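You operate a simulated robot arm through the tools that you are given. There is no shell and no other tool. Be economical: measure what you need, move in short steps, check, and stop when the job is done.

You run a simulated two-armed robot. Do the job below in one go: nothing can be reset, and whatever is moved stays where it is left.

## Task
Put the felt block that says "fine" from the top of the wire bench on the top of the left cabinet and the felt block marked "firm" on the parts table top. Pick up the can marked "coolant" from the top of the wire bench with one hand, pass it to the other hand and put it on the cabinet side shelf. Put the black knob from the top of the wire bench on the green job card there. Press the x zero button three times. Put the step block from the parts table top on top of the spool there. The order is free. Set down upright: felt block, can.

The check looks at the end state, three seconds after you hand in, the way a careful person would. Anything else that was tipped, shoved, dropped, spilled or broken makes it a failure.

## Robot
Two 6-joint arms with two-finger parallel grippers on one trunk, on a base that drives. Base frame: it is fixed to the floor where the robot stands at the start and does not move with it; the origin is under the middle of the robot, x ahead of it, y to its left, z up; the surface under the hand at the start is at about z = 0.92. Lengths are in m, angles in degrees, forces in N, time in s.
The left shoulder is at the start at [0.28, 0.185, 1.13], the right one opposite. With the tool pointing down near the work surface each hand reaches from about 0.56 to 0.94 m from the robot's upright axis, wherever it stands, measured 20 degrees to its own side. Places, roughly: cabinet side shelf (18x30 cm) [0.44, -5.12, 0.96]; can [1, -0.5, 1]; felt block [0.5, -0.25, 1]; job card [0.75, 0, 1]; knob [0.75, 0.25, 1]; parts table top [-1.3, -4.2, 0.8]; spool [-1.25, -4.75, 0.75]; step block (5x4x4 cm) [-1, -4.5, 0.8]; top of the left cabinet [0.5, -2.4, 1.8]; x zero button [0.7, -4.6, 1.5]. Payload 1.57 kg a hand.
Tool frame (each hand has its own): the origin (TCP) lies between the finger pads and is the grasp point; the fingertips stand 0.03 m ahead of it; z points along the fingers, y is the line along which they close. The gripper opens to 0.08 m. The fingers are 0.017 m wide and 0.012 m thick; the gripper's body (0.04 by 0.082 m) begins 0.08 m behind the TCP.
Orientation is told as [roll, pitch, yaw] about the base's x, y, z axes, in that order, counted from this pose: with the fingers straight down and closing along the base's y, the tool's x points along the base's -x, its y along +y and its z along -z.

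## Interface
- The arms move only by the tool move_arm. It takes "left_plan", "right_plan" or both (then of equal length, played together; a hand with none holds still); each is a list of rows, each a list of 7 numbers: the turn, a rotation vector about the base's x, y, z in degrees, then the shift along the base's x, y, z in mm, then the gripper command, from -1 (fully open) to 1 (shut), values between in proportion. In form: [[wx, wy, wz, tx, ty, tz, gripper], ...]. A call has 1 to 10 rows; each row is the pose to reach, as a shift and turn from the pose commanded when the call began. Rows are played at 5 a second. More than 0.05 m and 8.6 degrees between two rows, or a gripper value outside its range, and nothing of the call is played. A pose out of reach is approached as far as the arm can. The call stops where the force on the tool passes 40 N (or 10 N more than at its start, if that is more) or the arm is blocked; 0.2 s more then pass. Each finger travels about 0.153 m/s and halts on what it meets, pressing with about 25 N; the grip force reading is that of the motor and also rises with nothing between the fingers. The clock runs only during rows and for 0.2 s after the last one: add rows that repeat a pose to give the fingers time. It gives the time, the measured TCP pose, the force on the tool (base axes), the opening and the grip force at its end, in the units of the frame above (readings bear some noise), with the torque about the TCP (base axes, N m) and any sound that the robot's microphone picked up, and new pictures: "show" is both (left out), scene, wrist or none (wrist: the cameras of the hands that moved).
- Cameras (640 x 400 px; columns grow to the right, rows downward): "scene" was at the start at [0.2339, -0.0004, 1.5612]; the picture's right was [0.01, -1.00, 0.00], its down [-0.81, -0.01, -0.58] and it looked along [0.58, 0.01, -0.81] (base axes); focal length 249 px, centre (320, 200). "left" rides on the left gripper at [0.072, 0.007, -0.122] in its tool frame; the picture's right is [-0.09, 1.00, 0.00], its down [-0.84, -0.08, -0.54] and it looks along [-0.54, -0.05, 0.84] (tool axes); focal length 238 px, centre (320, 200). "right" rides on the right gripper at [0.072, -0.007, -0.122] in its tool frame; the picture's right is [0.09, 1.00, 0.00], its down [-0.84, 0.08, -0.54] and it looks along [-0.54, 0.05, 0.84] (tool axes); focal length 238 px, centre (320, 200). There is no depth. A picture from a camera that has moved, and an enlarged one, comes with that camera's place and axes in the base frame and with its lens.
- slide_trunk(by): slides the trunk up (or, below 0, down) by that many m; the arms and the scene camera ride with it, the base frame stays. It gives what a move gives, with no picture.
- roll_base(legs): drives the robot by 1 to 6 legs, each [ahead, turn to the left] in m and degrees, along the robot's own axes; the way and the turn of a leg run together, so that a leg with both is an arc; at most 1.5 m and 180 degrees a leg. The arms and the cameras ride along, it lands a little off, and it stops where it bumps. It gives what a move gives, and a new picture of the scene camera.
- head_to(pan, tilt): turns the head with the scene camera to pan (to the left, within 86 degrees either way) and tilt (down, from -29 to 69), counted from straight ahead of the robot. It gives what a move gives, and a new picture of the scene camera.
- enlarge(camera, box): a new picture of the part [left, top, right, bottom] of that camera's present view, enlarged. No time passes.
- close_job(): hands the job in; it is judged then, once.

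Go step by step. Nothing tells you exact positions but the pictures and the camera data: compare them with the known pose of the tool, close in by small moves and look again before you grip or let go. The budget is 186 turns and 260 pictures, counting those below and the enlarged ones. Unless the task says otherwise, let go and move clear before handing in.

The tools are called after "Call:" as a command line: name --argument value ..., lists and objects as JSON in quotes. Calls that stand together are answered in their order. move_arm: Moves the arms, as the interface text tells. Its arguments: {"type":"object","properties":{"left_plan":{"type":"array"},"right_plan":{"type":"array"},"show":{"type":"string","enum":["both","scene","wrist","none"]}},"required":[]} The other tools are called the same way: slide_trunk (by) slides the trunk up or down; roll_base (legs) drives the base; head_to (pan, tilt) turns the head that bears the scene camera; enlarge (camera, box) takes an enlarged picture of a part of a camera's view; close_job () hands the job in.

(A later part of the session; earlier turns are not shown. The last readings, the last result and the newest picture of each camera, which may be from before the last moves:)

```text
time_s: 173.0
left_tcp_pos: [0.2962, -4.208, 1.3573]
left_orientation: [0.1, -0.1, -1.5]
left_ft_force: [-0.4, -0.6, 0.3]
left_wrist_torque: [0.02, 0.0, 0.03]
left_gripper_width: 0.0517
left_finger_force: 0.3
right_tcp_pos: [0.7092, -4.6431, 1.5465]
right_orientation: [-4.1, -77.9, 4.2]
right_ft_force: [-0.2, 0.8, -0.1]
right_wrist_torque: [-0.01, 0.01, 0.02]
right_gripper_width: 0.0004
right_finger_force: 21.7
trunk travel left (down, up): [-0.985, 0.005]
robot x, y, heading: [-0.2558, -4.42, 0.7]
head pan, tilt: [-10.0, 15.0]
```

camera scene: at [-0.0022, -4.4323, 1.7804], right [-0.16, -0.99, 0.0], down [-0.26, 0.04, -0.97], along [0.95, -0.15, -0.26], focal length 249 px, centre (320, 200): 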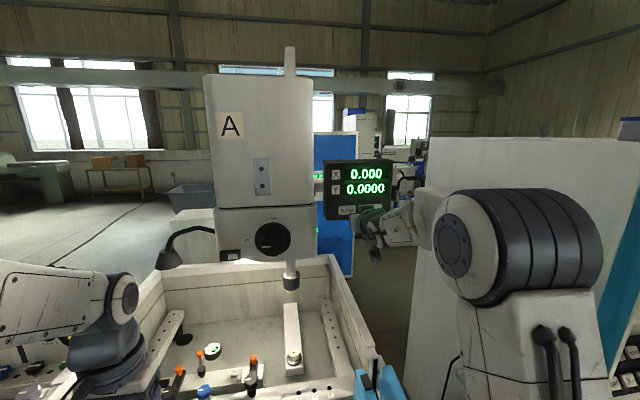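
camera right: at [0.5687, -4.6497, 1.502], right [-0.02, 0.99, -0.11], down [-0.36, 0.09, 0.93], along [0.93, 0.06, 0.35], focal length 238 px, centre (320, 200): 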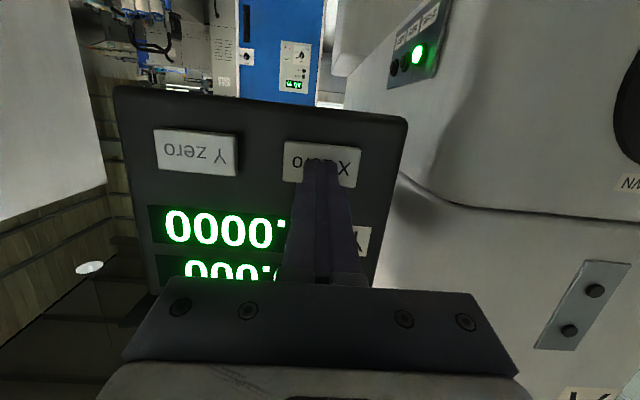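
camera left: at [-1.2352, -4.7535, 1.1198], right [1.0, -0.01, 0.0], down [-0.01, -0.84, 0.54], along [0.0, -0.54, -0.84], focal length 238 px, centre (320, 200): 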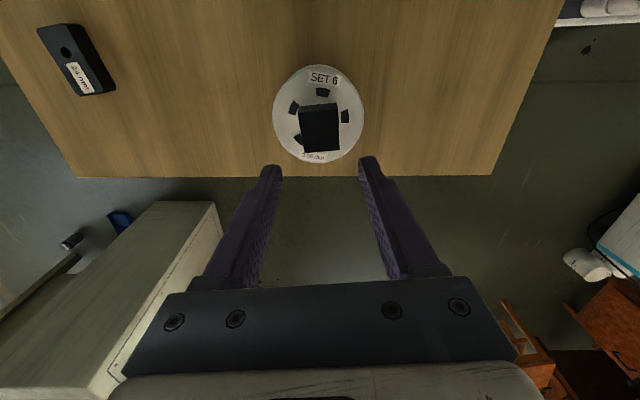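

Call:
move_arm --right_plan '[[0, 0, 0, 3, 0, 0, 1], [0, 0, 0, 6, 0, 0, 1]]' --show "none"

Call:
move_arm --right_plan '[[0, 0, 0, 3, 0, 0, 1]]' --show "wrist"

```text
time_s: 173.6
left_tcp_pos: [0.2949, -4.2074, 1.3575]
left_orientation: [0.0, -0.1, -1.5]
left_ft_force: [-0.1, 0.3, -0.1]
left_wrist_torque: [0.0, 0.03, 0.03]
left_gripper_width: 0.0522
left_finger_force: 0.0
right_tcp_pos: [0.7121, -4.6427, 1.548]
right_orientation: [-4.2, -77.9, 4.2]
right_ft_force: [-14.3, 1.6, -2.6]
right_wrist_torque: [0.08, 0.05, 0.04]
right_gripper_width: 0.0001
right_finger_force: 21.1
trunk travel left (down, up): [-0.985, 0.005]
robot x, y, heading: [-0.2512, -4.4173, 0.7]
head pan, tilt: [-10.0, 15.0]
heard: click
```

```text
time_s: 174.0
left_tcp_pos: [0.2943, -4.2069, 1.3577]
left_orientation: [0.0, -0.2, -1.5]
left_ft_force: [-0.1, 0.0, 0.2]
left_wrist_torque: [-0.01, 0.02, 0.03]
left_gripper_width: 0.0518
left_finger_force: 0.1
right_tcp_pos: [0.7147, -4.642, 1.5483]
right_orientation: [-4.1, -77.8, 4.1]
right_ft_force: [-36.3, 3.0, -4.9]
right_wrist_torque: [-0.17, 0.05, 0.11]
right_gripper_width: 0.0
right_finger_force: 21.1
trunk travel left (down, up): [-0.985, 0.005]
robot x, y, heading: [-0.2545, -4.421, 0.9]
head pan, tilt: [-10.0, 15.0]
camera right: at [0.5811, -4.65, 1.5032], right [-0.02, 0.99, -0.11], down [-0.35, 0.09, 0.93], along [0.94, 0.06, 0.35], focal length 238 px, centre (320, 200)
```

right: 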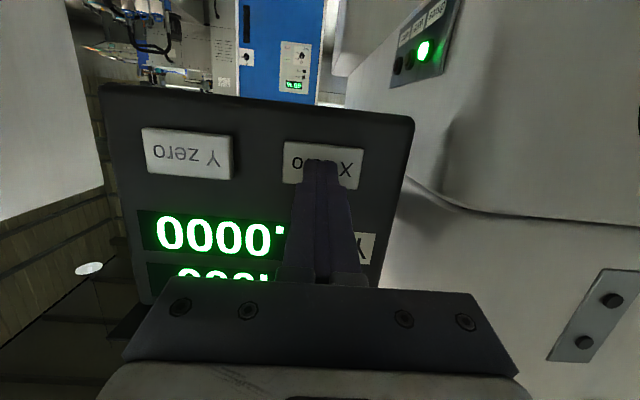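

One click heard. Back off fully and press a second time.

Call:
move_arm --right_plan '[[0, 0, 0, -8, 0, 0, 1], [0, 0, 0, -18, 0, 0, 1], [0, 0, 0, -18, 0, 0, 1]]' --show "none"

Call:
move_arm --right_plan '[[0, 0, 0, 8, 0, 0, 1], [0, 0, 0, 13, 0, 0, 1], [0, 0, 0, 16, 0, 0, 1]]' --show "none"

Call:
move_arm --right_plan '[[0, 0, 0, -8, 0, 0, 1], [0, 0, 0, -16, 0, 0, 1], [0, 0, 0, -16, 0, 0, 1]]' --show "none"

```text
time_s: 174.8
left_tcp_pos: [0.2957, -4.2057, 1.3572]
left_orientation: [0.0, -0.1, -1.6]
left_ft_force: [0.0, -0.5, -0.7]
left_wrist_torque: [0.03, 0.02, -0.01]
left_gripper_width: 0.052
left_finger_force: 0.0
right_tcp_pos: [0.6987, -4.6427, 1.5479]
right_orientation: [-4.2, -77.9, 4.2]
right_ft_force: [0.2, -0.9, -0.4]
right_wrist_torque: [-0.03, -0.01, 0.01]
right_gripper_width: 0.0
right_finger_force: 21.7
trunk travel left (down, up): [-0.985, 0.005]
robot x, y, heading: [-0.2516, -4.42, 0.5]
head pan, tilt: [-10.0, 15.0]
```

```text
time_s: 175.6
left_tcp_pos: [0.2941, -4.2067, 1.3585]
left_orientation: [-0.1, -0.1, -1.5]
left_ft_force: [-0.6, 0.7, 0.2]
left_wrist_torque: [-0.02, -0.01, 0.0]
left_gripper_width: 0.052
left_finger_force: 0.1
right_tcp_pos: [0.7132, -4.642, 1.5475]
right_orientation: [-4.2, -77.8, 4.0]
right_ft_force: [-23.9, 2.6, -4.5]
right_wrist_torque: [-0.05, 0.1, 0.1]
right_gripper_width: 0.0
right_finger_force: 21.7
trunk travel left (down, up): [-0.985, 0.005]
robot x, y, heading: [-0.2537, -4.4163, 0.8]
head pan, tilt: [-10.0, 15.0]
heard: click
```

```text
time_s: 176.4
left_tcp_pos: [0.2955, -4.2087, 1.3584]
left_orientation: [0.0, 0.0, -1.5]
left_ft_force: [0.2, 0.3, 0.6]
left_wrist_torque: [0.0, -0.02, -0.02]
left_gripper_width: 0.052
left_finger_force: 0.0
right_tcp_pos: [0.6991, -4.6417, 1.5481]
right_orientation: [-4.1, -78.0, 4.1]
right_ft_force: [0.0, -0.7, 0.2]
right_wrist_torque: [0.03, 0.03, -0.02]
right_gripper_width: 0.0
right_finger_force: 20.8
trunk travel left (down, up): [-0.985, 0.005]
robot x, y, heading: [-0.2557, -4.4204, 0.5]
head pan, tilt: [-10.0, 15.0]
```

Second click heard. Third press, then retreat well away.

Call:
move_arm --right_plan '[[0, 0, 0, 8, 0, 0, 1], [0, 0, 0, 13, 0, 0, 1], [0, 0, 0, 16, 0, 0, 1]]' --show "none"

Call:
move_arm --right_plan '[[0, 0, 0, -20, 0, 0, 1], [0, 0, 0, -60, 0, 0, 1], [0, 0, 0, -100, 0, 0, 1], [0, 0, 0, -140, 0, 0, 1]]' --show "scene"

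Call:
enlarge --camera "scene" --box '[310, 150, 410, 230]'

```text
time_s: 177.2
left_tcp_pos: [0.2936, -4.2066, 1.3572]
left_orientation: [0.0, -0.1, -1.5]
left_ft_force: [-1.0, 1.1, -0.1]
left_wrist_torque: [-0.04, 0.02, -0.01]
left_gripper_width: 0.0521
left_finger_force: 0.1
right_tcp_pos: [0.714, -4.6426, 1.5472]
right_orientation: [-4.2, -77.7, 4.2]
right_ft_force: [-22.4, 2.1, -3.2]
right_wrist_torque: [0.08, 0.07, 0.06]
right_gripper_width: 0.0002
right_finger_force: 21.4
trunk travel left (down, up): [-0.985, 0.005]
robot x, y, heading: [-0.2563, -4.4158, 0.9]
head pan, tilt: [-10.0, 15.0]
heard: click
```

```text
time_s: 178.2
left_tcp_pos: [0.2956, -4.2083, 1.3573]
left_orientation: [0.0, 0.1, -1.5]
left_ft_force: [0.5, 0.8, 0.1]
left_wrist_torque: [-0.01, -0.01, -0.02]
left_gripper_width: 0.0522
left_finger_force: 0.0
right_tcp_pos: [0.5746, -4.6417, 1.5498]
right_orientation: [-4.1, -77.9, 4.1]
right_ft_force: [-0.1, -0.1, 0.0]
right_wrist_torque: [-0.02, -0.02, -0.02]
right_gripper_width: 0.0
right_finger_force: 20.7
trunk travel left (down, up): [-0.985, 0.005]
robot x, y, heading: [-0.2569, -4.4211, 0.9]
head pan, tilt: [-10.0, 15.0]
camera scene: at [-0.0026, -4.4321, 1.7805], right [-0.16, -0.99, 0.0], down [-0.26, 0.04, -0.97], along [0.95, -0.15, -0.26], focal length 249 px, centre (320, 200)
```

scene: 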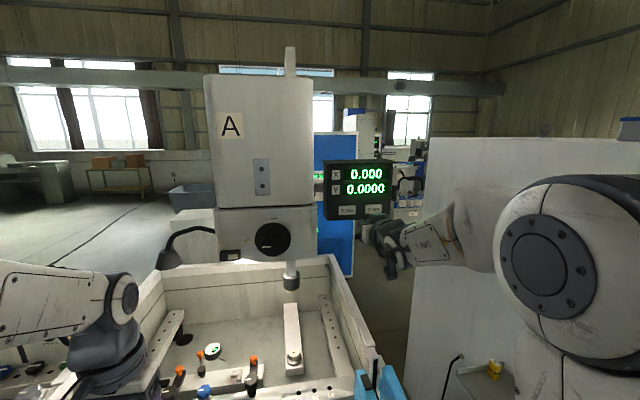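

```text
5.00 times, centred on (360, 190) of scene
camera zoom: at [-0.0026, -4.4321, 1.7805], right [-0.16, -0.99, 0.0], down [-0.26, 0.04, -0.97], along [0.95, -0.15, -0.26], focal length 1245 px, centre (120, 250)
```

zoom: 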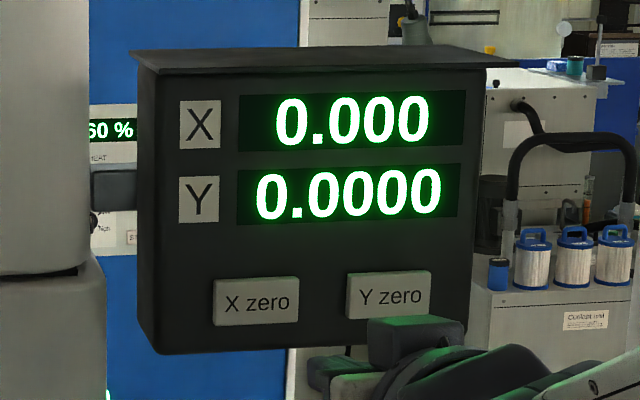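

Three clicks heard. Bring the right hand back to tool-down and drive back toward the wire bench.

Call:
move_arm --right_plan '[[0, 8, 0, -25, -6, 0, 0], [0, 16, 0, -50, -12, -10, -1], [0, 24, 0, -75, -18, -30, -1], [0, 32, 0, -100, -24, -50, -1], [0, 40, 0, -125, -30, -70, -1], [0, 48, 0, -150, -36, -90, -1], [0, 56, 0, -175, -42, -115, -1], [0, 64, 0, -200, -48, -140, -1], [0, 72, 0, -225, -54, -165, -1], [0.5, 78, 0, -250, -60, -190, -1]]' --show "none"

Call:
roll_base --legs '[[-0.12, 0], [0, 89.3], [1.44, 0], [1.44, 0], [1.44, 0]]'

```text
time_s: 180.4
left_tcp_pos: [0.2962, -4.2078, 1.3574]
left_orientation: [0.0, 0.0, -1.5]
left_ft_force: [-0.1, -0.4, -0.3]
left_wrist_torque: [0.02, -0.01, 0.0]
left_gripper_width: 0.0521
left_finger_force: 0.0
right_tcp_pos: [0.3258, -4.7022, 1.3563]
right_orientation: [0.3, 0.2, 0.5]
right_ft_force: [-0.5, 0.9, -0.6]
right_wrist_torque: [0.01, 0.02, 0.02]
right_gripper_width: 0.08
right_finger_force: 0.0
right hand out of reach, approached as far as the arm can: row 2
trunk travel left (down, up): [-0.985, 0.005]
robot x, y, heading: [-0.259, -4.4164, 0.5]
head pan, tilt: [-10.0, 15.0]
```

```text
time_s: 205.5
left_tcp_pos: [-0.4326, 0.4199, 1.3577]
left_orientation: [0.1, -0.1, 85.1]
left_ft_force: [0.4, -0.9, -0.4]
left_wrist_torque: [-0.02, -0.01, -0.01]
left_gripper_width: 0.0519
left_finger_force: 0.2
right_tcp_pos: [0.0634, 0.422, 1.3586]
right_orientation: [0.3, 0.1, 87.2]
right_ft_force: [-0.3, -0.2, 0.7]
right_wrist_torque: [-0.05, 0.01, -0.03]
right_gripper_width: 0.0802
right_finger_force: 0.0
trunk travel left (down, up): [-0.985, 0.005]
robot x, y, heading: [-0.2555, -0.1421, 87.3]
head pan, tilt: [-10.0, 15.0]
camera scene: at [-0.226, 0.1077, 1.7804], right [0.98, -0.22, 0.0], down [-0.06, -0.25, -0.97], along [0.21, 0.94, -0.26], focal length 249 px, centre (320, 200)
```

scene: 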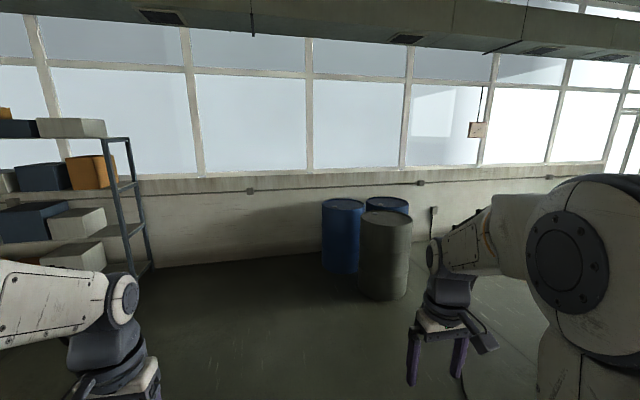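

Turn to face the bench and move in, then lower the trunk to the initial height.

Call:
roll_base --legs '[[0, -87.3], [0.27, 0]]'

Call:
slide_trunk --by -0.16

Call:
head_to --pan -5 --tilt 50

```text
time_s: 211.1
left_tcp_pos: [0.5681, 0.073, 1.3575]
left_orientation: [0.0, 0.1, -1.4]
left_ft_force: [-0.3, 0.2, 0.1]
left_wrist_torque: [0.03, 0.0, -0.04]
left_gripper_width: 0.0517
left_finger_force: 0.0
right_tcp_pos: [0.5999, -0.4217, 1.358]
right_orientation: [0.3, 0.0, 0.6]
right_ft_force: [0.3, 0.7, -0.5]
right_wrist_torque: [0.01, -0.01, -0.01]
right_gripper_width: 0.0799
right_finger_force: 0.1
trunk travel left (down, up): [-0.985, 0.005]
robot x, y, heading: [0.0188, -0.1405, 1.1]
head pan, tilt: [-10.0, 15.0]
camera scene: at [0.2698, -0.152, 1.7804], right [-0.16, -0.99, 0.0], down [-0.26, 0.04, -0.97], along [0.95, -0.15, -0.26], focal length 249 px, centre (320, 200)
```

scene: 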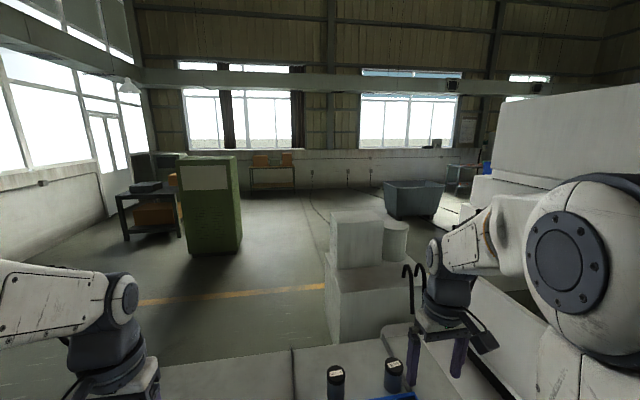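

```text
time_s: 212.9
left_tcp_pos: [0.5686, 0.0735, 1.1975]
left_orientation: [0.1, 0.0, -1.4]
left_ft_force: [-0.2, 0.4, 0.0]
left_wrist_torque: [0.03, 0.01, -0.02]
left_gripper_width: 0.0521
left_finger_force: 0.0
right_tcp_pos: [0.599, -0.4204, 1.1983]
right_orientation: [0.3, 0.0, 0.7]
right_ft_force: [-0.3, -0.1, 0.4]
right_wrist_torque: [-0.04, -0.01, 0.0]
right_gripper_width: 0.0804
right_finger_force: 0.1
trunk travel left (down, up): [-0.825, 0.165]
robot x, y, heading: [0.0154, -0.1421, 1.0]
head pan, tilt: [-10.0, 15.0]
```

```text
time_s: 214.0
left_tcp_pos: [0.5683, 0.0727, 1.1979]
left_orientation: [0.0, 0.0, -1.3]
left_ft_force: [0.0, 0.6, 0.7]
left_wrist_torque: [0.01, 0.05, -0.03]
left_gripper_width: 0.052
left_finger_force: 0.0
right_tcp_pos: [0.5994, -0.4211, 1.1971]
right_orientation: [0.3, -0.1, 0.6]
right_ft_force: [0.6, 0.9, 0.3]
right_wrist_torque: [-0.01, 0.01, 0.02]
right_gripper_width: 0.08
right_finger_force: 0.0
trunk travel left (down, up): [-0.825, 0.165]
robot x, y, heading: [0.0162, -0.1385, 0.9]
head pan, tilt: [-5.0, 50.0]
camera scene: at [0.2543, -0.1427, 1.5668], right [-0.07, -1.0, 0.0], down [-0.76, 0.06, -0.64], along [0.64, -0.05, -0.77], focal length 249 px, centre (320, 200)
```

scene: 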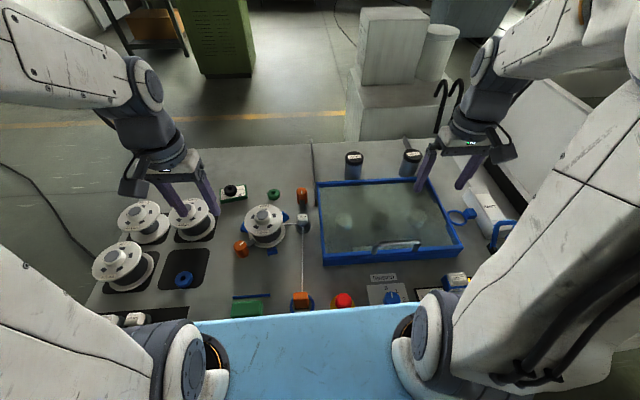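

The COOLANT can's lid is near (0.887, -0.30, 1.02). Move the right hand toward it for a closer look.

Call:
move_arm --right_plan '[[0, 0, 0, 40, 20, 0, -1], [0, 0, 0, 80, 40, 0, -1], [0, 0, 0, 120, 60, 0, -1], [0, 0, 0, 160, 80, 0, -1], [0, 0, 0, 200, 100, 0, -1], [0, 0, 0, 240, 118, -20, -1], [0, 0, 0, 260, 121, -55, -1]]' --show "wrist"

```text
time_s: 215.6
left_tcp_pos: [0.5668, 0.0729, 1.1979]
left_orientation: [0.1, 0.0, -1.4]
left_ft_force: [-0.7, -0.8, 0.1]
left_wrist_torque: [0.01, 0.0, 0.02]
left_gripper_width: 0.052
left_finger_force: 0.1
right_tcp_pos: [0.8588, -0.296, 1.1429]
right_orientation: [0.3, -0.1, 0.6]
right_ft_force: [-0.4, 0.5, 0.5]
right_wrist_torque: [0.03, -0.02, -0.02]
right_gripper_width: 0.0796
right_finger_force: 0.1
trunk travel left (down, up): [-0.825, 0.165]
robot x, y, heading: [0.0169, -0.1405, 0.8]
head pan, tilt: [-5.0, 50.0]
camera right: at [0.7882, -0.3035, 1.2652], right [-0.1, 0.99, 0.0], down [0.84, 0.08, 0.54], along [0.54, 0.06, -0.84], focal length 238 px, centre (320, 200)
```

right: 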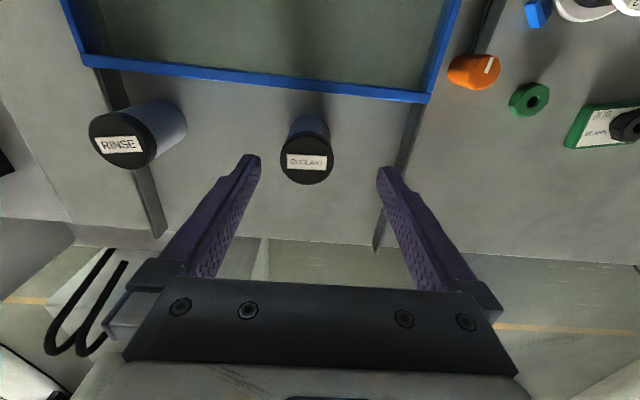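

COOLANT lid is at (0.894, -0.305, 1.022), about 59 mm wide. Align and lower so the pads grip its top.

Call:
move_arm --right_plan '[[0, 0, 0, 20, -5, -25, -1], [0, 0, 0, 35, -9, -55, -1], [0, 0, 0, 35, -9, -75, -1], [0, 0, 0, 35, -9, -75, -1]]' --show "wrist"

```text
time_s: 216.6
left_tcp_pos: [0.5684, 0.073, 1.1982]
left_orientation: [0.0, 0.1, -1.4]
left_ft_force: [-1.1, -0.5, -0.7]
left_wrist_torque: [0.02, 0.01, 0.0]
left_gripper_width: 0.0519
left_finger_force: 0.1
right_tcp_pos: [0.8952, -0.3078, 1.0687]
right_orientation: [0.4, 0.0, 0.6]
right_ft_force: [0.3, 0.5, 0.9]
right_wrist_torque: [0.0, 0.01, -0.01]
right_gripper_width: 0.08
right_finger_force: 0.0
trunk travel left (down, up): [-0.825, 0.165]
robot x, y, heading: [0.0203, -0.1386, 0.7]
head pan, tilt: [-5.0, 50.0]
camera right: at [0.8249, -0.3161, 1.1905], right [-0.1, 0.99, 0.0], down [0.84, 0.08, 0.54], along [0.54, 0.06, -0.84], focal length 238 px, centre (320, 200)
```

right: 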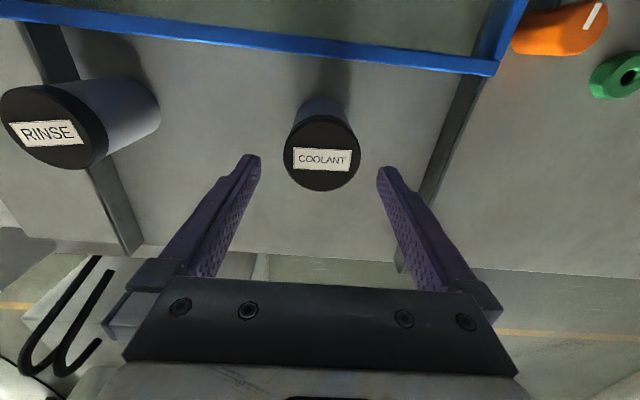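

Centered. Lower, close and lift.

Call:
move_arm --right_plan '[[0, 0, 0, 0, 1, -25, -1], [0, 0, 0, 0, 1, -45, -1], [0, 0, 0, 0, 1, -52, -1], [0, 0, 0, 0, 1, -52, 1], [0, 0, 0, 0, 1, -52, 1], [0, 0, 0, 0, 1, -52, 1]]' --show "wrist"

```text
time_s: 218.0
left_tcp_pos: [0.5687, 0.0735, 1.1965]
left_orientation: [0.0, 0.0, -1.4]
left_ft_force: [0.3, -1.0, 0.5]
left_wrist_torque: [-0.04, 0.0, 0.02]
left_gripper_width: 0.0521
left_finger_force: 0.1
right_tcp_pos: [0.8948, -0.3083, 1.0163]
right_orientation: [0.3, 0.1, 0.6]
right_ft_force: [-0.1, 0.5, 0.0]
right_wrist_torque: [-0.03, 0.03, -0.02]
right_gripper_width: 0.0612
right_finger_force: 25.2
trunk travel left (down, up): [-0.825, 0.165]
robot x, y, heading: [0.0157, -0.1388, 0.9]
head pan, tilt: [-5.0, 50.0]
camera right: at [0.8233, -0.3164, 1.1377], right [-0.1, 0.99, 0.0], down [0.84, 0.08, 0.54], along [0.54, 0.06, -0.84], focal length 238 px, centre (320, 200)
```

right: 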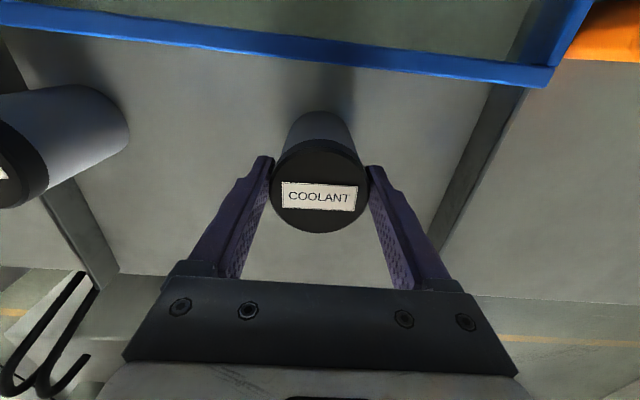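

Gripped. Lift the can and bring it back over the middle; meanwhile tilt the left hand to receive it low from the robot's side.

Call:
move_arm --right_plan '[[0, 0, 0, 0, 0, 20, 1], [0, 0, 0, 0, 0, 60, 1], [0, 0, 0, -5, 5, 100, 1], [0, 0, 0, -20, 20, 140, 1], [0, 0, 0, -40, 45, 175, 1], [0, 0, 0, -55, 75, 205, 1], [0, 0, 0, -65, 110, 230, 1], [0, 0, 0, -75, 150, 233, 1], [0, 0, 0, -75, 190, 233, 1], [0, 0, -0.6, -75, 205, 233, 1]]' --left_plan '[[0, -6, 0, 0, 0, 0, -1], [0, -12, 0, 5, 0, 0, -1], [0, -18, 0, 10, 0, 0, -1], [0, -24, 0, 15, 0, 0, -1], [0, -30, 0, 20, 0, 0, -1], [0, -36, 0, 25, 0, 0, -1], [0, -42, 0, 30, 0, 0, -1], [0, -48, 0, 35, 0, 0, -1], [0, -54, 0, 40, 0, 0, -1], [0, -60, 1.3, 50, 0, 0, -1]]' --show "both"

```text
time_s: 220.2
left_tcp_pos: [0.6956, 0.0585, 1.2373]
left_orientation: [14.9, -56.8, -23.6]
left_ft_force: [1.4, 4.2, 2.3]
left_wrist_torque: [-0.12, 0.13, -0.22]
left_gripper_width: 0.0803
left_finger_force: 0.0
left hand out of reach, approached as far as the arm can: row 5, 6, 7, 8, 9, 10
right_tcp_pos: [0.8197, -0.1034, 1.248]
right_orientation: [0.2, 0.1, 0.0]
right_ft_force: [0.0, 0.1, -2.3]
right_wrist_torque: [-0.01, -0.02, -0.01]
right_gripper_width: 0.0609
right_finger_force: 24.8
trunk travel left (down, up): [-0.825, 0.165]
robot x, y, heading: [0.0177, -0.1409, 1.0]
head pan, tilt: [-5.0, 50.0]
camera scene: at [0.2541, -0.1426, 1.5666], right [-0.07, -1.0, 0.0], down [-0.76, 0.06, -0.64], along [0.64, -0.05, -0.77], focal length 249 px, centre (320, 200)
camera right: at [0.7483, -0.1102, 1.37], right [-0.09, 1.0, 0.0], down [0.84, 0.08, 0.54], along [0.54, 0.05, -0.84], focal length 238 px, centre (320, 200)
camera left: at [0.5578, 0.0916, 1.2431], right [0.24, 0.95, 0.22], down [-0.05, -0.21, 0.98], along [0.97, -0.24, 0.0], focal length 238 px, centre (320, 200)
```

scene: 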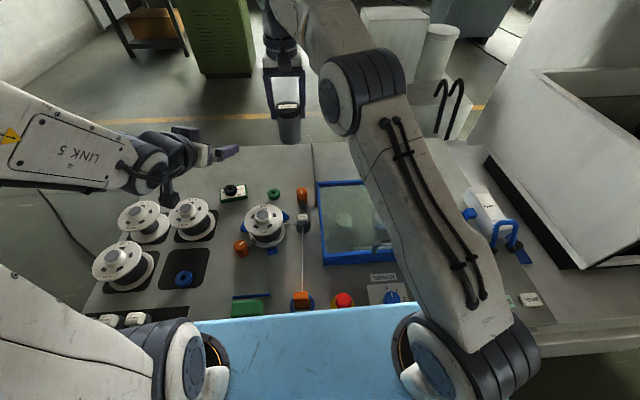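
right: 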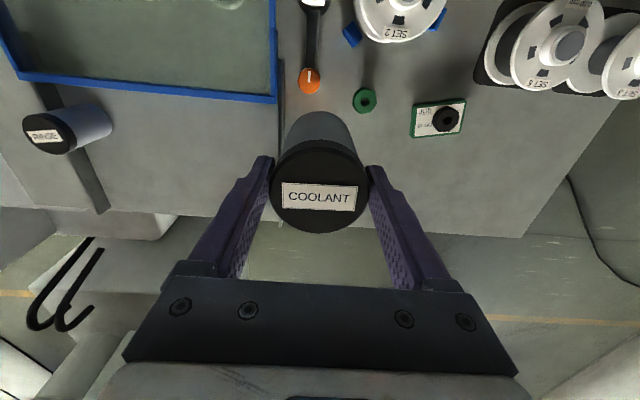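
left: 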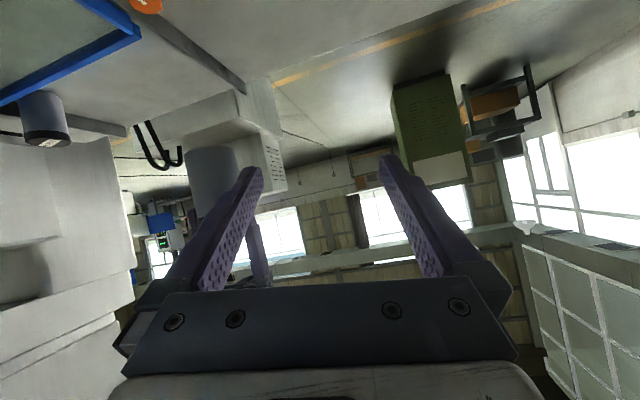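

The left wrist is too cramped straight on, so it'll receive the can angled 40° to the right. First straighten the left hand into that angled pose.

Call:
move_arm --left_plan '[[-2.2, 0.4, -7.2, -14, -7, 0, -1], [-4.4, 0.8, -14.4, -28, -14, 0, -1], [-6.6, 1.2, -21.6, -42, -21, -15, -1], [-8.8, 1.6, -28.9, -50, -28, -37, -1], [-8.8, 1.6, -28.9, -50, -28, -37, -1]]' --show "both"

```text
time_s: 221.4
left_tcp_pos: [0.6583, 0.0596, 1.208]
left_orientation: [-16.5, -59.5, -14.4]
left_ft_force: [0.3, -0.3, -0.2]
left_wrist_torque: [-0.03, 0.01, -0.04]
left_gripper_width: 0.08
left_finger_force: 0.1
left hand out of reach, approached as far as the arm can: row 1, 2, 3, 4, 5
right_tcp_pos: [0.8189, -0.1041, 1.2476]
right_orientation: [0.3, 0.1, 0.0]
right_ft_force: [0.0, 0.6, -2.2]
right_wrist_torque: [-0.01, 0.03, 0.04]
right_gripper_width: 0.0608
right_finger_force: 24.9
trunk travel left (down, up): [-0.825, 0.165]
robot x, y, heading: [0.0177, -0.1409, 1.0]
head pan, tilt: [-5.0, 50.0]
camera scene: at [0.2547, -0.1425, 1.5666], right [-0.07, -1.0, 0.0], down [-0.76, 0.06, -0.64], along [0.64, -0.05, -0.77], focal length 249 px, centre (320, 200)
camera left: at [0.5376, 0.1324, 1.206], right [0.52, 0.85, -0.06], down [-0.02, 0.09, 1.0], along [0.85, -0.52, 0.06], focal length 238 px, centre (320, 200)
```

scene: 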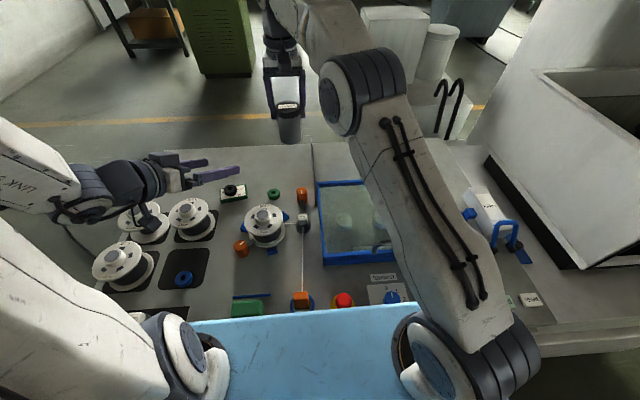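
left: 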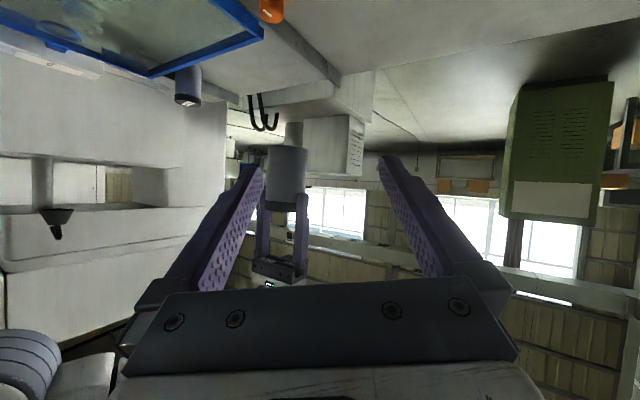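

Both hands are in view of each other. Bring the can to the meeting point (0.76, -0.06) and the left hand to a pre-grasp 9 cm before it.

Call:
move_arm --left_plan '[[2.6, -1.1, -0.5, 8, -25, -7, -1], [5.2, -2.1, -0.9, 16, -50, -15, -1], [7.8, -3.2, -1.4, 24, -75, -22, -1], [7.8, -3.2, -1.4, 24, -75, -22, -1]]' --right_plan '[[0, 0, 0, -20, 15, 1, 1], [0, 0, 0, -40, 30, 2, 1], [0, 0, 0, -59, 44, 2, 1], [0, 0, 0, -59, 44, 2, 1]]' --show "both"

```text
time_s: 222.4
left_tcp_pos: [0.696, -0.0161, 1.1919]
left_orientation: [0.4, -59.5, -30.3]
left_ft_force: [-0.5, -0.7, 0.3]
left_wrist_torque: [0.0, 0.0, 0.0]
left_gripper_width: 0.08
left_finger_force: 0.0
left hand out of reach, approached as far as the arm can: row 1, 2, 3, 4
right_tcp_pos: [0.7605, -0.0584, 1.2503]
right_orientation: [0.3, 0.0, 0.0]
right_ft_force: [-0.4, -0.3, -2.1]
right_wrist_torque: [-0.01, 0.02, -0.01]
right_gripper_width: 0.0609
right_finger_force: 25.2
trunk travel left (down, up): [-0.825, 0.165]
robot x, y, heading: [0.0196, -0.1384, 0.7]
head pan, tilt: [-5.0, 50.0]
camera scene: at [0.2543, -0.1427, 1.5667], right [-0.07, -1.0, 0.0], down [-0.76, 0.06, -0.64], along [0.64, -0.05, -0.77], focal length 249 px, centre (320, 200)
camera right: at [0.6889, -0.0661, 1.3724], right [-0.09, 1.0, 0.0], down [0.84, 0.07, 0.54], along [0.54, 0.05, -0.84], focal length 238 px, centre (320, 200)
camera left: at [0.5767, 0.0617, 1.1929], right [0.54, 0.84, 0.08], down [-0.08, -0.05, 1.0], along [0.84, -0.54, 0.04], focal length 238 px, centre (320, 200)
```

scene: 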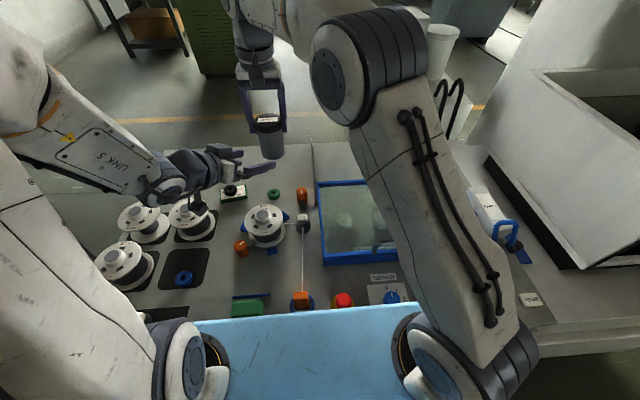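
right: 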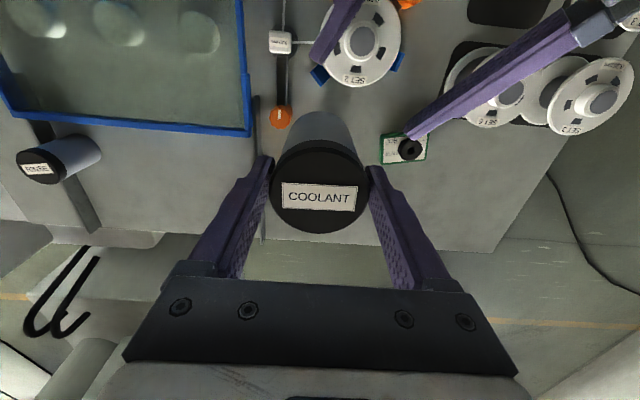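
left: 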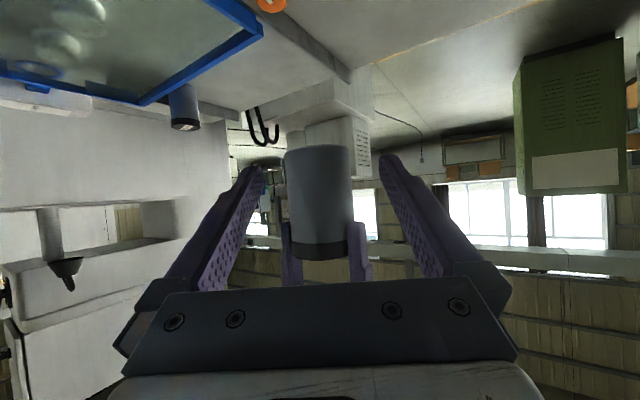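

Pose is right (yaw -30°, pitch -60°) and the can is centered between the left fingers. Advance the left hand around the can's lower part.

Call:
move_arm --left_plan '[[0, 0, 0, 22, -14, -2, -1], [0, 0, 0, 44, -29, -4, -1], [0, 0, 0, 63, -41, -4, -1], [0, 0, 0, 63, -41, -4, -1]]' --show "both"

Call:
enlarge --camera "scene" --box '[180, 60, 340, 190]'

```text
time_s: 223.4
left_tcp_pos: [0.7589, -0.0561, 1.1897]
left_orientation: [0.2, -59.6, -30.3]
left_ft_force: [-0.3, -0.5, -0.7]
left_wrist_torque: [0.0, -0.01, 0.02]
left_gripper_width: 0.08
left_finger_force: 0.0
right_tcp_pos: [0.7603, -0.0592, 1.2506]
right_orientation: [0.2, 0.1, 0.0]
right_ft_force: [0.4, -0.4, -2.2]
right_wrist_torque: [-0.01, 0.05, -0.01]
right_gripper_width: 0.0609
right_finger_force: 24.7
trunk travel left (down, up): [-0.825, 0.165]
robot x, y, heading: [0.0163, -0.1412, 1.3]
head pan, tilt: [-5.0, 50.0]
camera scene: at [0.2545, -0.1427, 1.5667], right [-0.07, -1.0, 0.0], down [-0.76, 0.06, -0.64], along [0.64, -0.05, -0.77], focal length 249 px, centre (320, 200)
camera left: at [0.6399, 0.0201, 1.1887], right [0.54, 0.84, 0.08], down [-0.08, -0.05, 1.0], along [0.84, -0.54, 0.04], focal length 238 px, centre (320, 200)
```

scene: 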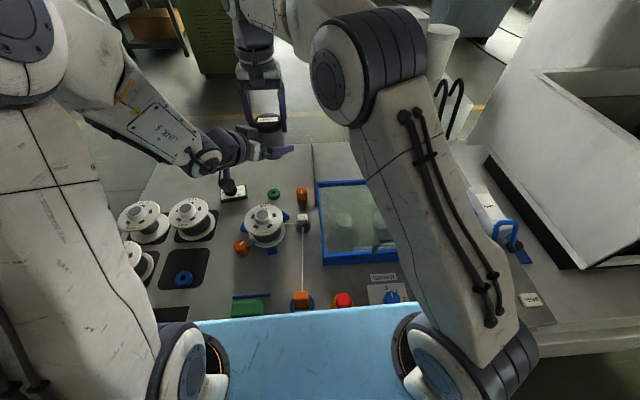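
left: 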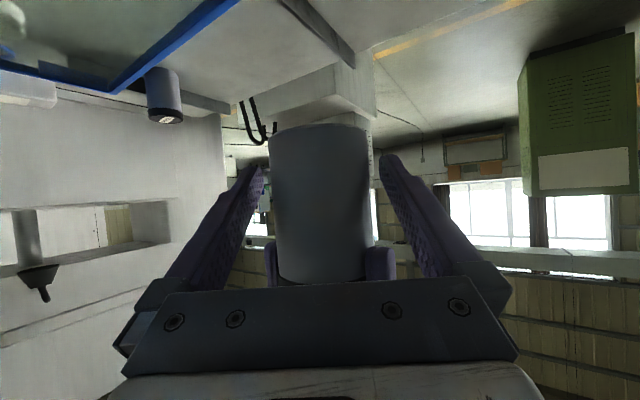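

```text
3.08 times, centred on (260, 125) of scene
camera zoom: at [0.2545, -0.1427, 1.5667], right [-0.07, -1.0, 0.0], down [-0.76, 0.06, -0.64], along [0.64, -0.05, -0.77], focal length 766 px, centre (505, 431)
```

zoom: 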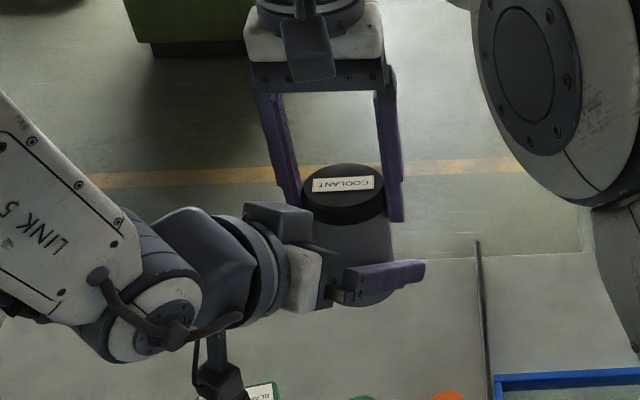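

The can is well inside the left jaws. Close the left hand.

Call:
move_arm --left_plan '[[0, 0, 0, 0, -1, 0, 0], [0, 0, 0, 0, -1, 0, 1], [0, 0, 0, 0, -1, 0, 1], [0, 0, 0, 0, -1, 0, 1]]' --show "wrist"

```text
time_s: 224.4
left_tcp_pos: [0.758, -0.0562, 1.188]
left_orientation: [0.3, -59.5, -30.2]
left_ft_force: [4.9, 5.9, -0.2]
left_wrist_torque: [-0.07, 0.13, 0.23]
left_gripper_width: 0.0592
left_finger_force: 25.4
right_tcp_pos: [0.759, -0.0587, 1.2504]
right_orientation: [0.3, 0.1, 0.1]
right_ft_force: [-4.6, -6.0, 1.2]
right_wrist_torque: [-0.27, 0.16, -0.22]
right_gripper_width: 0.0613
right_finger_force: 25.0
trunk travel left (down, up): [-0.825, 0.165]
robot x, y, heading: [0.0179, -0.1392, 0.9]
head pan, tilt: [-5.0, 50.0]
camera left: at [0.6397, 0.0198, 1.1888], right [0.54, 0.84, 0.08], down [-0.08, -0.05, 1.0], along [0.84, -0.54, 0.04], focal length 238 px, centre (320, 200)
```

left: 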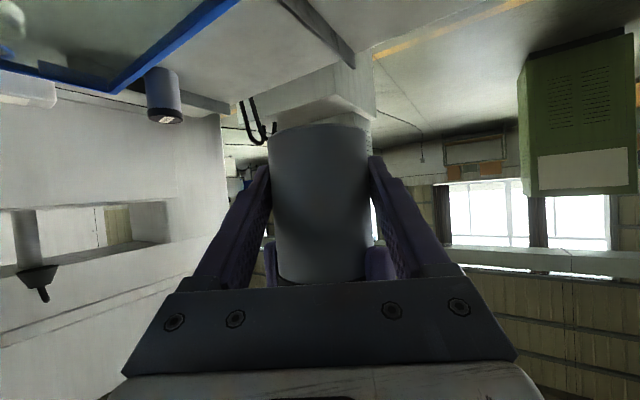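

Both hold it. Open the right hand and raise it away.

Call:
move_arm --right_plan '[[0, 0, 0, 0, 0, 0, 0.2], [0, 0, 0, 0, 0, 0, -1], [0, 0, 0, 0, 0, 0, -1], [0, 0, 0, 0, 0, 20, -1], [0, 0, 0, 0, -5, 45, -1], [0, 0, 0, 0, -15, 80, -1], [0, 0, 0, -20, -50, 90, -1], [0, 0, 0, -40, -95, 90, -1]]' --show "both"

```text
time_s: 226.2
left_tcp_pos: [0.7587, -0.0559, 1.1882]
left_orientation: [0.3, -59.5, -30.2]
left_ft_force: [-0.1, 0.2, 0.5]
left_wrist_torque: [-0.01, 0.02, 0.0]
left_gripper_width: 0.0591
left_finger_force: 25.4
right_tcp_pos: [0.7196, -0.1554, 1.3407]
right_orientation: [0.3, 0.0, 0.0]
right_ft_force: [0.1, 0.0, 0.0]
right_wrist_torque: [0.01, 0.01, -0.01]
right_gripper_width: 0.0802
right_finger_force: 0.1
trunk travel left (down, up): [-0.825, 0.165]
robot x, y, heading: [0.0176, -0.1401, 0.8]
head pan, tilt: [-5.0, 50.0]
camera scene: at [0.2543, -0.1425, 1.5667], right [-0.07, -1.0, 0.0], down [-0.76, 0.06, -0.64], along [0.64, -0.05, -0.77], focal length 249 px, centre (320, 200)
camera right: at [0.6481, -0.1621, 1.4616], right [-0.09, 1.0, 0.0], down [0.84, 0.08, 0.54], along [0.54, 0.05, -0.84], focal length 238 px, centre (320, 200)
```

scene: 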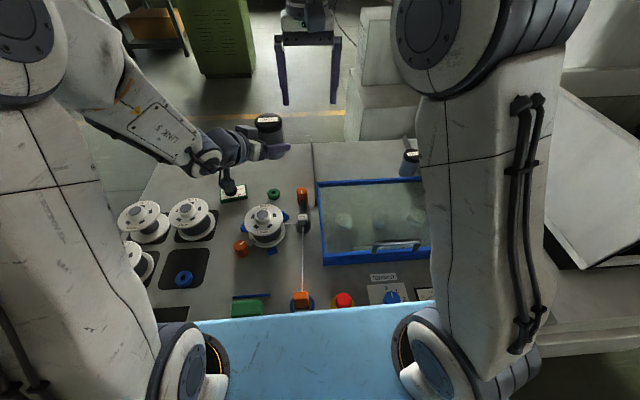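
right: 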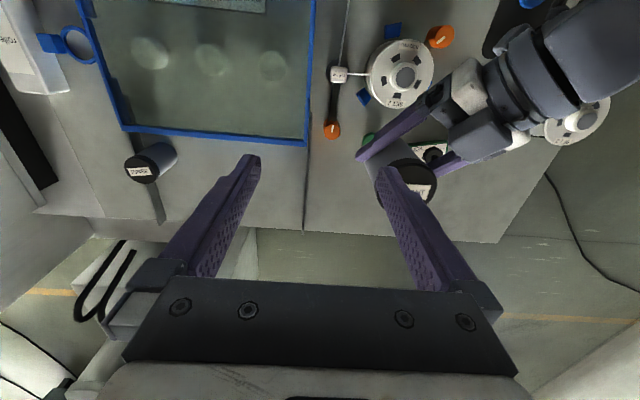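

The can is now in the left hand. Tuck the right arm, back out and drive toward the second cabinet.

Call:
move_arm --right_plan '[[0, 0, 0, -30, -40, -10, -1], [0, 0, 0, -60, -80, -20, 0], [0, 0, 0, -90, -120, -40, 0], [0, 0, 0, -120, -160, -60, 0], [0, 0, 0, -140, -200, -80, 0], [0, 0, 0, -150, -240, -100, 0]]' --show "none"

Call:
roll_base --legs '[[-0.4, 0], [0, -91], [1.44, 0], [1.44, 0], [1.4, 0]]'

Call:
head_to --pan 45 --tilt 30

```text
refused: row 1 steps farther than a row can; nothing moved
```

```text
time_s: 252.6
left_tcp_pos: [-0.4179, -5.1609, 1.1893]
left_orientation: [0.3, -59.5, -122.9]
left_ft_force: [-0.5, 0.0, 0.3]
left_wrist_torque: [0.02, -0.01, -0.01]
left_gripper_width: 0.0589
left_finger_force: 25.0
right_tcp_pos: [-0.5134, -5.1165, 1.3393]
right_orientation: [0.3, 0.0, -92.7]
right_ft_force: [-0.7, 0.1, -0.2]
right_wrist_torque: [-0.02, 0.0, -0.01]
right_gripper_width: 0.0799
right_finger_force: 0.2
trunk travel left (down, up): [-0.825, 0.165]
robot x, y, heading: [-0.4622, -4.4154, -91.8]
head pan, tilt: [-5.0, 50.0]
camera scene: at [-0.4763, -4.6535, 1.5667], right [-0.99, 0.12, 0.0], down [0.09, 0.76, -0.64], along [-0.08, -0.64, -0.77], focal length 249 px, centre (320, 200)
```

scene: 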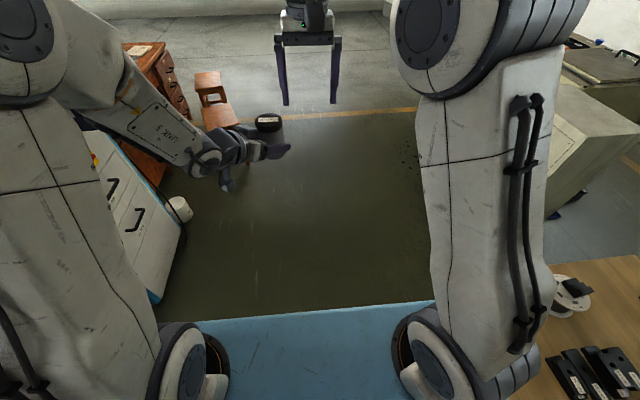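

```text
time_s: 253.8
left_tcp_pos: [-0.4154, -5.1614, 1.1877]
left_orientation: [0.3, -59.6, -123.0]
left_ft_force: [0.3, 0.4, 0.1]
left_wrist_torque: [0.02, 0.02, 0.0]
left_gripper_width: 0.0591
left_finger_force: 25.6
right_tcp_pos: [-0.512, -5.1179, 1.3386]
right_orientation: [0.4, 0.0, -92.7]
right_ft_force: [-0.3, -0.5, -0.2]
right_wrist_torque: [0.0, 0.02, -0.01]
right_gripper_width: 0.0798
right_finger_force: 0.0
trunk travel left (down, up): [-0.825, 0.165]
robot x, y, heading: [-0.4624, -4.4133, -92.1]
head pan, tilt: [45.0, 30.0]
camera scene: at [-0.4053, -4.6431, 1.5962], right [-0.73, -0.68, 0.0], down [-0.34, 0.37, -0.87], along [0.59, -0.63, -0.5], focal length 249 px, centre (320, 200)
```

scene: 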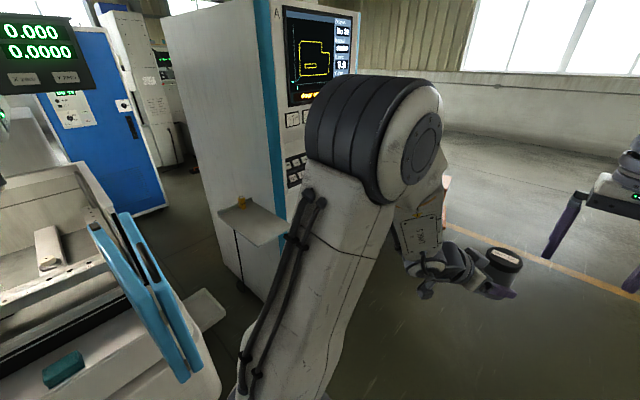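

Call:
enlarge --camera "scene" --box '[90, 140, 330, 400]'

```text
1.54 times, centred on (210, 270) of scene
camera zoom: at [-0.4053, -4.6431, 1.5962], right [-0.73, -0.68, 0.0], down [-0.34, 0.37, -0.87], along [0.59, -0.63, -0.5], focal length 383 px, centre (489, 92)
```

zoom: 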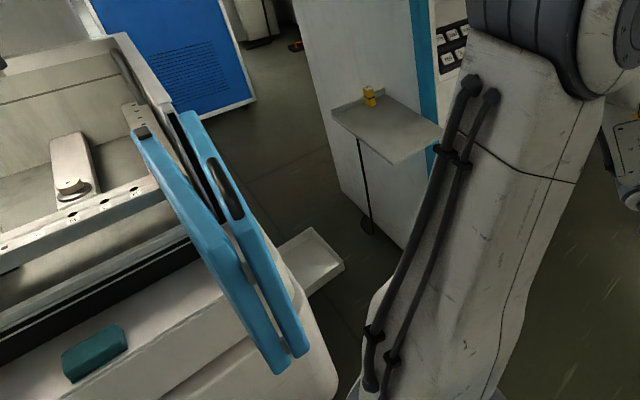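

The shelf spans x 0.28–0.61, y -5.02…-5.20 (z≈0.96), with a yellow item at its far end. I'll tuck the right hand, drive up beside it and turn to heading about -20°.

Call:
move_arm --right_plan '[[0, 0, 0, -35, 20, -5, 0], [0, 0, 0, -70, 40, -15, 0], [0, 0, 0, -105, 60, -30, 0], [0, 0, 0, -140, 80, -45, 0], [0, 0, 0, -175, 100, -60, 0], [0, 0, 0, -210, 120, -75, 0], [0, 0, 0, -245, 140, -90, 0]]' --show "none"

Call:
roll_base --legs '[[0.5, 0], [0, 72]]'

Call:
head_to --pan 5 --tilt 40

```text
time_s: 255.4
left_tcp_pos: [-0.4161, -5.1627, 1.1884]
left_orientation: [0.3, -59.6, -122.8]
left_ft_force: [0.4, 0.2, -0.9]
left_wrist_torque: [0.03, 0.01, -0.02]
left_gripper_width: 0.059
left_finger_force: 24.5
right_tcp_pos: [-0.7566, -4.9776, 1.2481]
right_orientation: [0.4, 0.0, -92.6]
right_ft_force: [0.0, 0.1, -0.1]
right_wrist_torque: [-0.02, -0.02, 0.0]
right_gripper_width: 0.0398
right_finger_force: 0.0
trunk travel left (down, up): [-0.825, 0.165]
robot x, y, heading: [-0.4685, -4.4182, -91.5]
head pan, tilt: [45.0, 30.0]
```

```text
time_s: 261.5
left_tcp_pos: [0.2472, -5.0898, 1.1889]
left_orientation: [0.3, -59.5, -50.0]
left_ft_force: [0.7, 0.7, -0.4]
left_wrist_torque: [0.03, 0.02, 0.01]
left_gripper_width: 0.059
left_finger_force: 25.0
right_tcp_pos: [-0.0278, -5.3606, 1.2479]
right_orientation: [0.3, 0.0, -19.7]
right_ft_force: [-0.4, -0.3, 0.0]
right_wrist_torque: [0.03, 0.0, -0.02]
right_gripper_width: 0.0398
right_finger_force: 0.0
trunk travel left (down, up): [-0.825, 0.165]
robot x, y, heading: [-0.4815, -4.919, -18.9]
head pan, tilt: [45.0, 30.0]
camera scene: at [-0.2446, -4.9288, 1.5962], right [0.44, -0.9, 0.0], down [-0.45, -0.22, -0.87], along [0.78, 0.38, -0.5], focal length 249 px, centre (320, 200)
```

scene: 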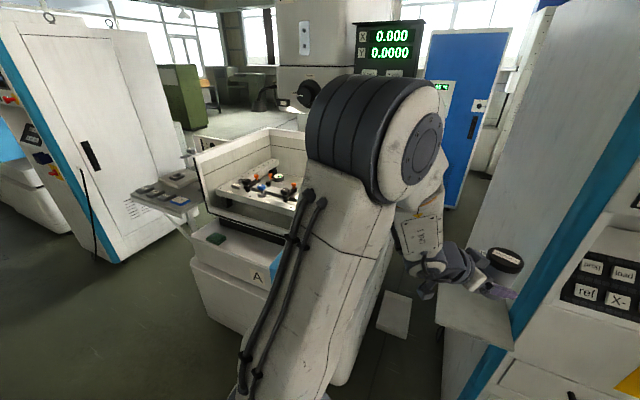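

```text
time_s: 262.5
left_tcp_pos: [0.2478, -5.0902, 1.1883]
left_orientation: [0.3, -59.5, -50.0]
left_ft_force: [-0.1, 0.2, 0.0]
left_wrist_torque: [0.0, 0.04, 0.0]
left_gripper_width: 0.0587
left_finger_force: 25.1
right_tcp_pos: [-0.0286, -5.3604, 1.2469]
right_orientation: [0.3, 0.0, -19.7]
right_ft_force: [-0.1, 0.6, 0.8]
right_wrist_torque: [-0.02, 0.04, 0.01]
right_gripper_width: 0.0401
right_finger_force: 0.1
trunk travel left (down, up): [-0.825, 0.165]
robot x, y, heading: [-0.4795, -4.9184, -19.0]
head pan, tilt: [5.0, 40.0]
camera scene: at [-0.2432, -4.9889, 1.5809], right [-0.24, -0.97, 0.0], down [-0.62, 0.15, -0.77], along [0.74, -0.18, -0.64], focal length 249 px, centre (320, 200)
```

scene: 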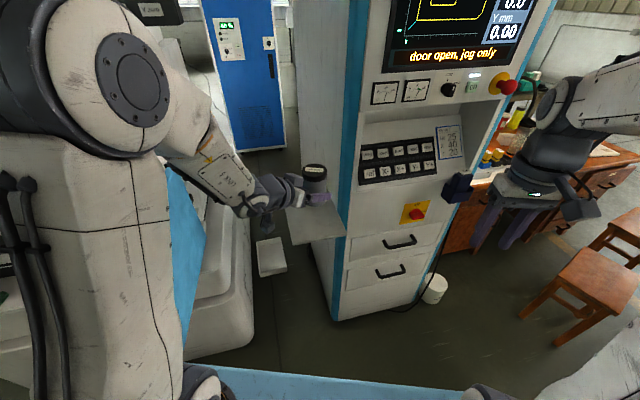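

Call:
enlarge --camera "scene" --box '[230, 140, 370, 270]'

```text
3.08 times, centred on (300, 205) of scene
camera zoom: at [-0.2432, -4.9889, 1.5809], right [-0.24, -0.97, 0.0], down [-0.62, 0.15, -0.77], along [0.74, -0.18, -0.64], focal length 766 px, centre (382, 185)
```

zoom: 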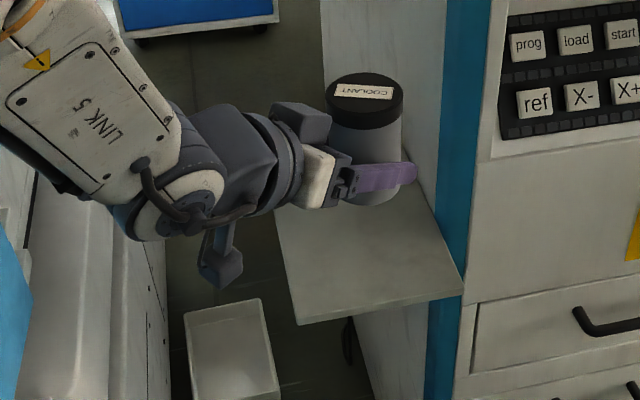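

The shelf edge is at x=0.28, y -5.03…-5.21. Roll forward 0.1 m to bring the can above the shelf.

Call:
roll_base --legs '[[0.1, 0]]'

Call:
enlarge --camera "scene" --box '[210, 120, 410, 300]'

```text
time_s: 263.7
left_tcp_pos: [0.3447, -5.1211, 1.1878]
left_orientation: [0.4, -59.6, -49.9]
left_ft_force: [0.3, -1.0, -0.6]
left_wrist_torque: [0.02, 0.04, 0.06]
left_gripper_width: 0.0589
left_finger_force: 25.7
right_tcp_pos: [0.0702, -5.3925, 1.248]
right_orientation: [0.3, 0.0, -19.6]
right_ft_force: [0.2, -0.7, -0.6]
right_wrist_torque: [-0.02, -0.02, 0.01]
right_gripper_width: 0.04
right_finger_force: 0.1
trunk travel left (down, up): [-0.825, 0.165]
robot x, y, heading: [-0.3821, -4.9459, -18.7]
head pan, tilt: [5.0, 40.0]
camera scene: at [-0.1461, -5.0212, 1.5809], right [-0.24, -0.97, 0.0], down [-0.62, 0.15, -0.77], along [0.74, -0.18, -0.64], focal length 249 px, centre (320, 200)
```

scene: 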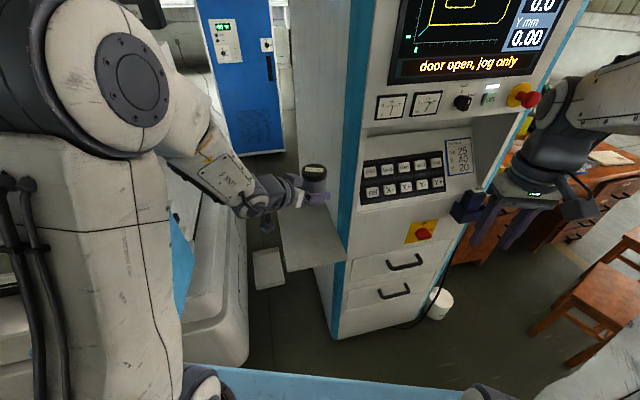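

```text
2.22 times, centred on (310, 210) of scene
camera zoom: at [-0.1461, -5.0212, 1.5809], right [-0.24, -0.97, 0.0], down [-0.62, 0.15, -0.77], along [0.74, -0.18, -0.64], focal length 553 px, centre (342, 178)
```

zoom: 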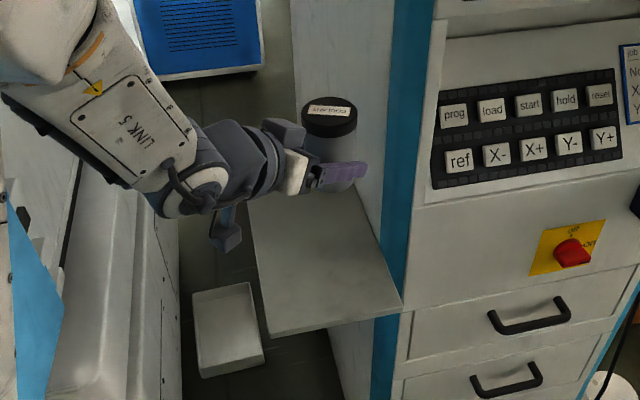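

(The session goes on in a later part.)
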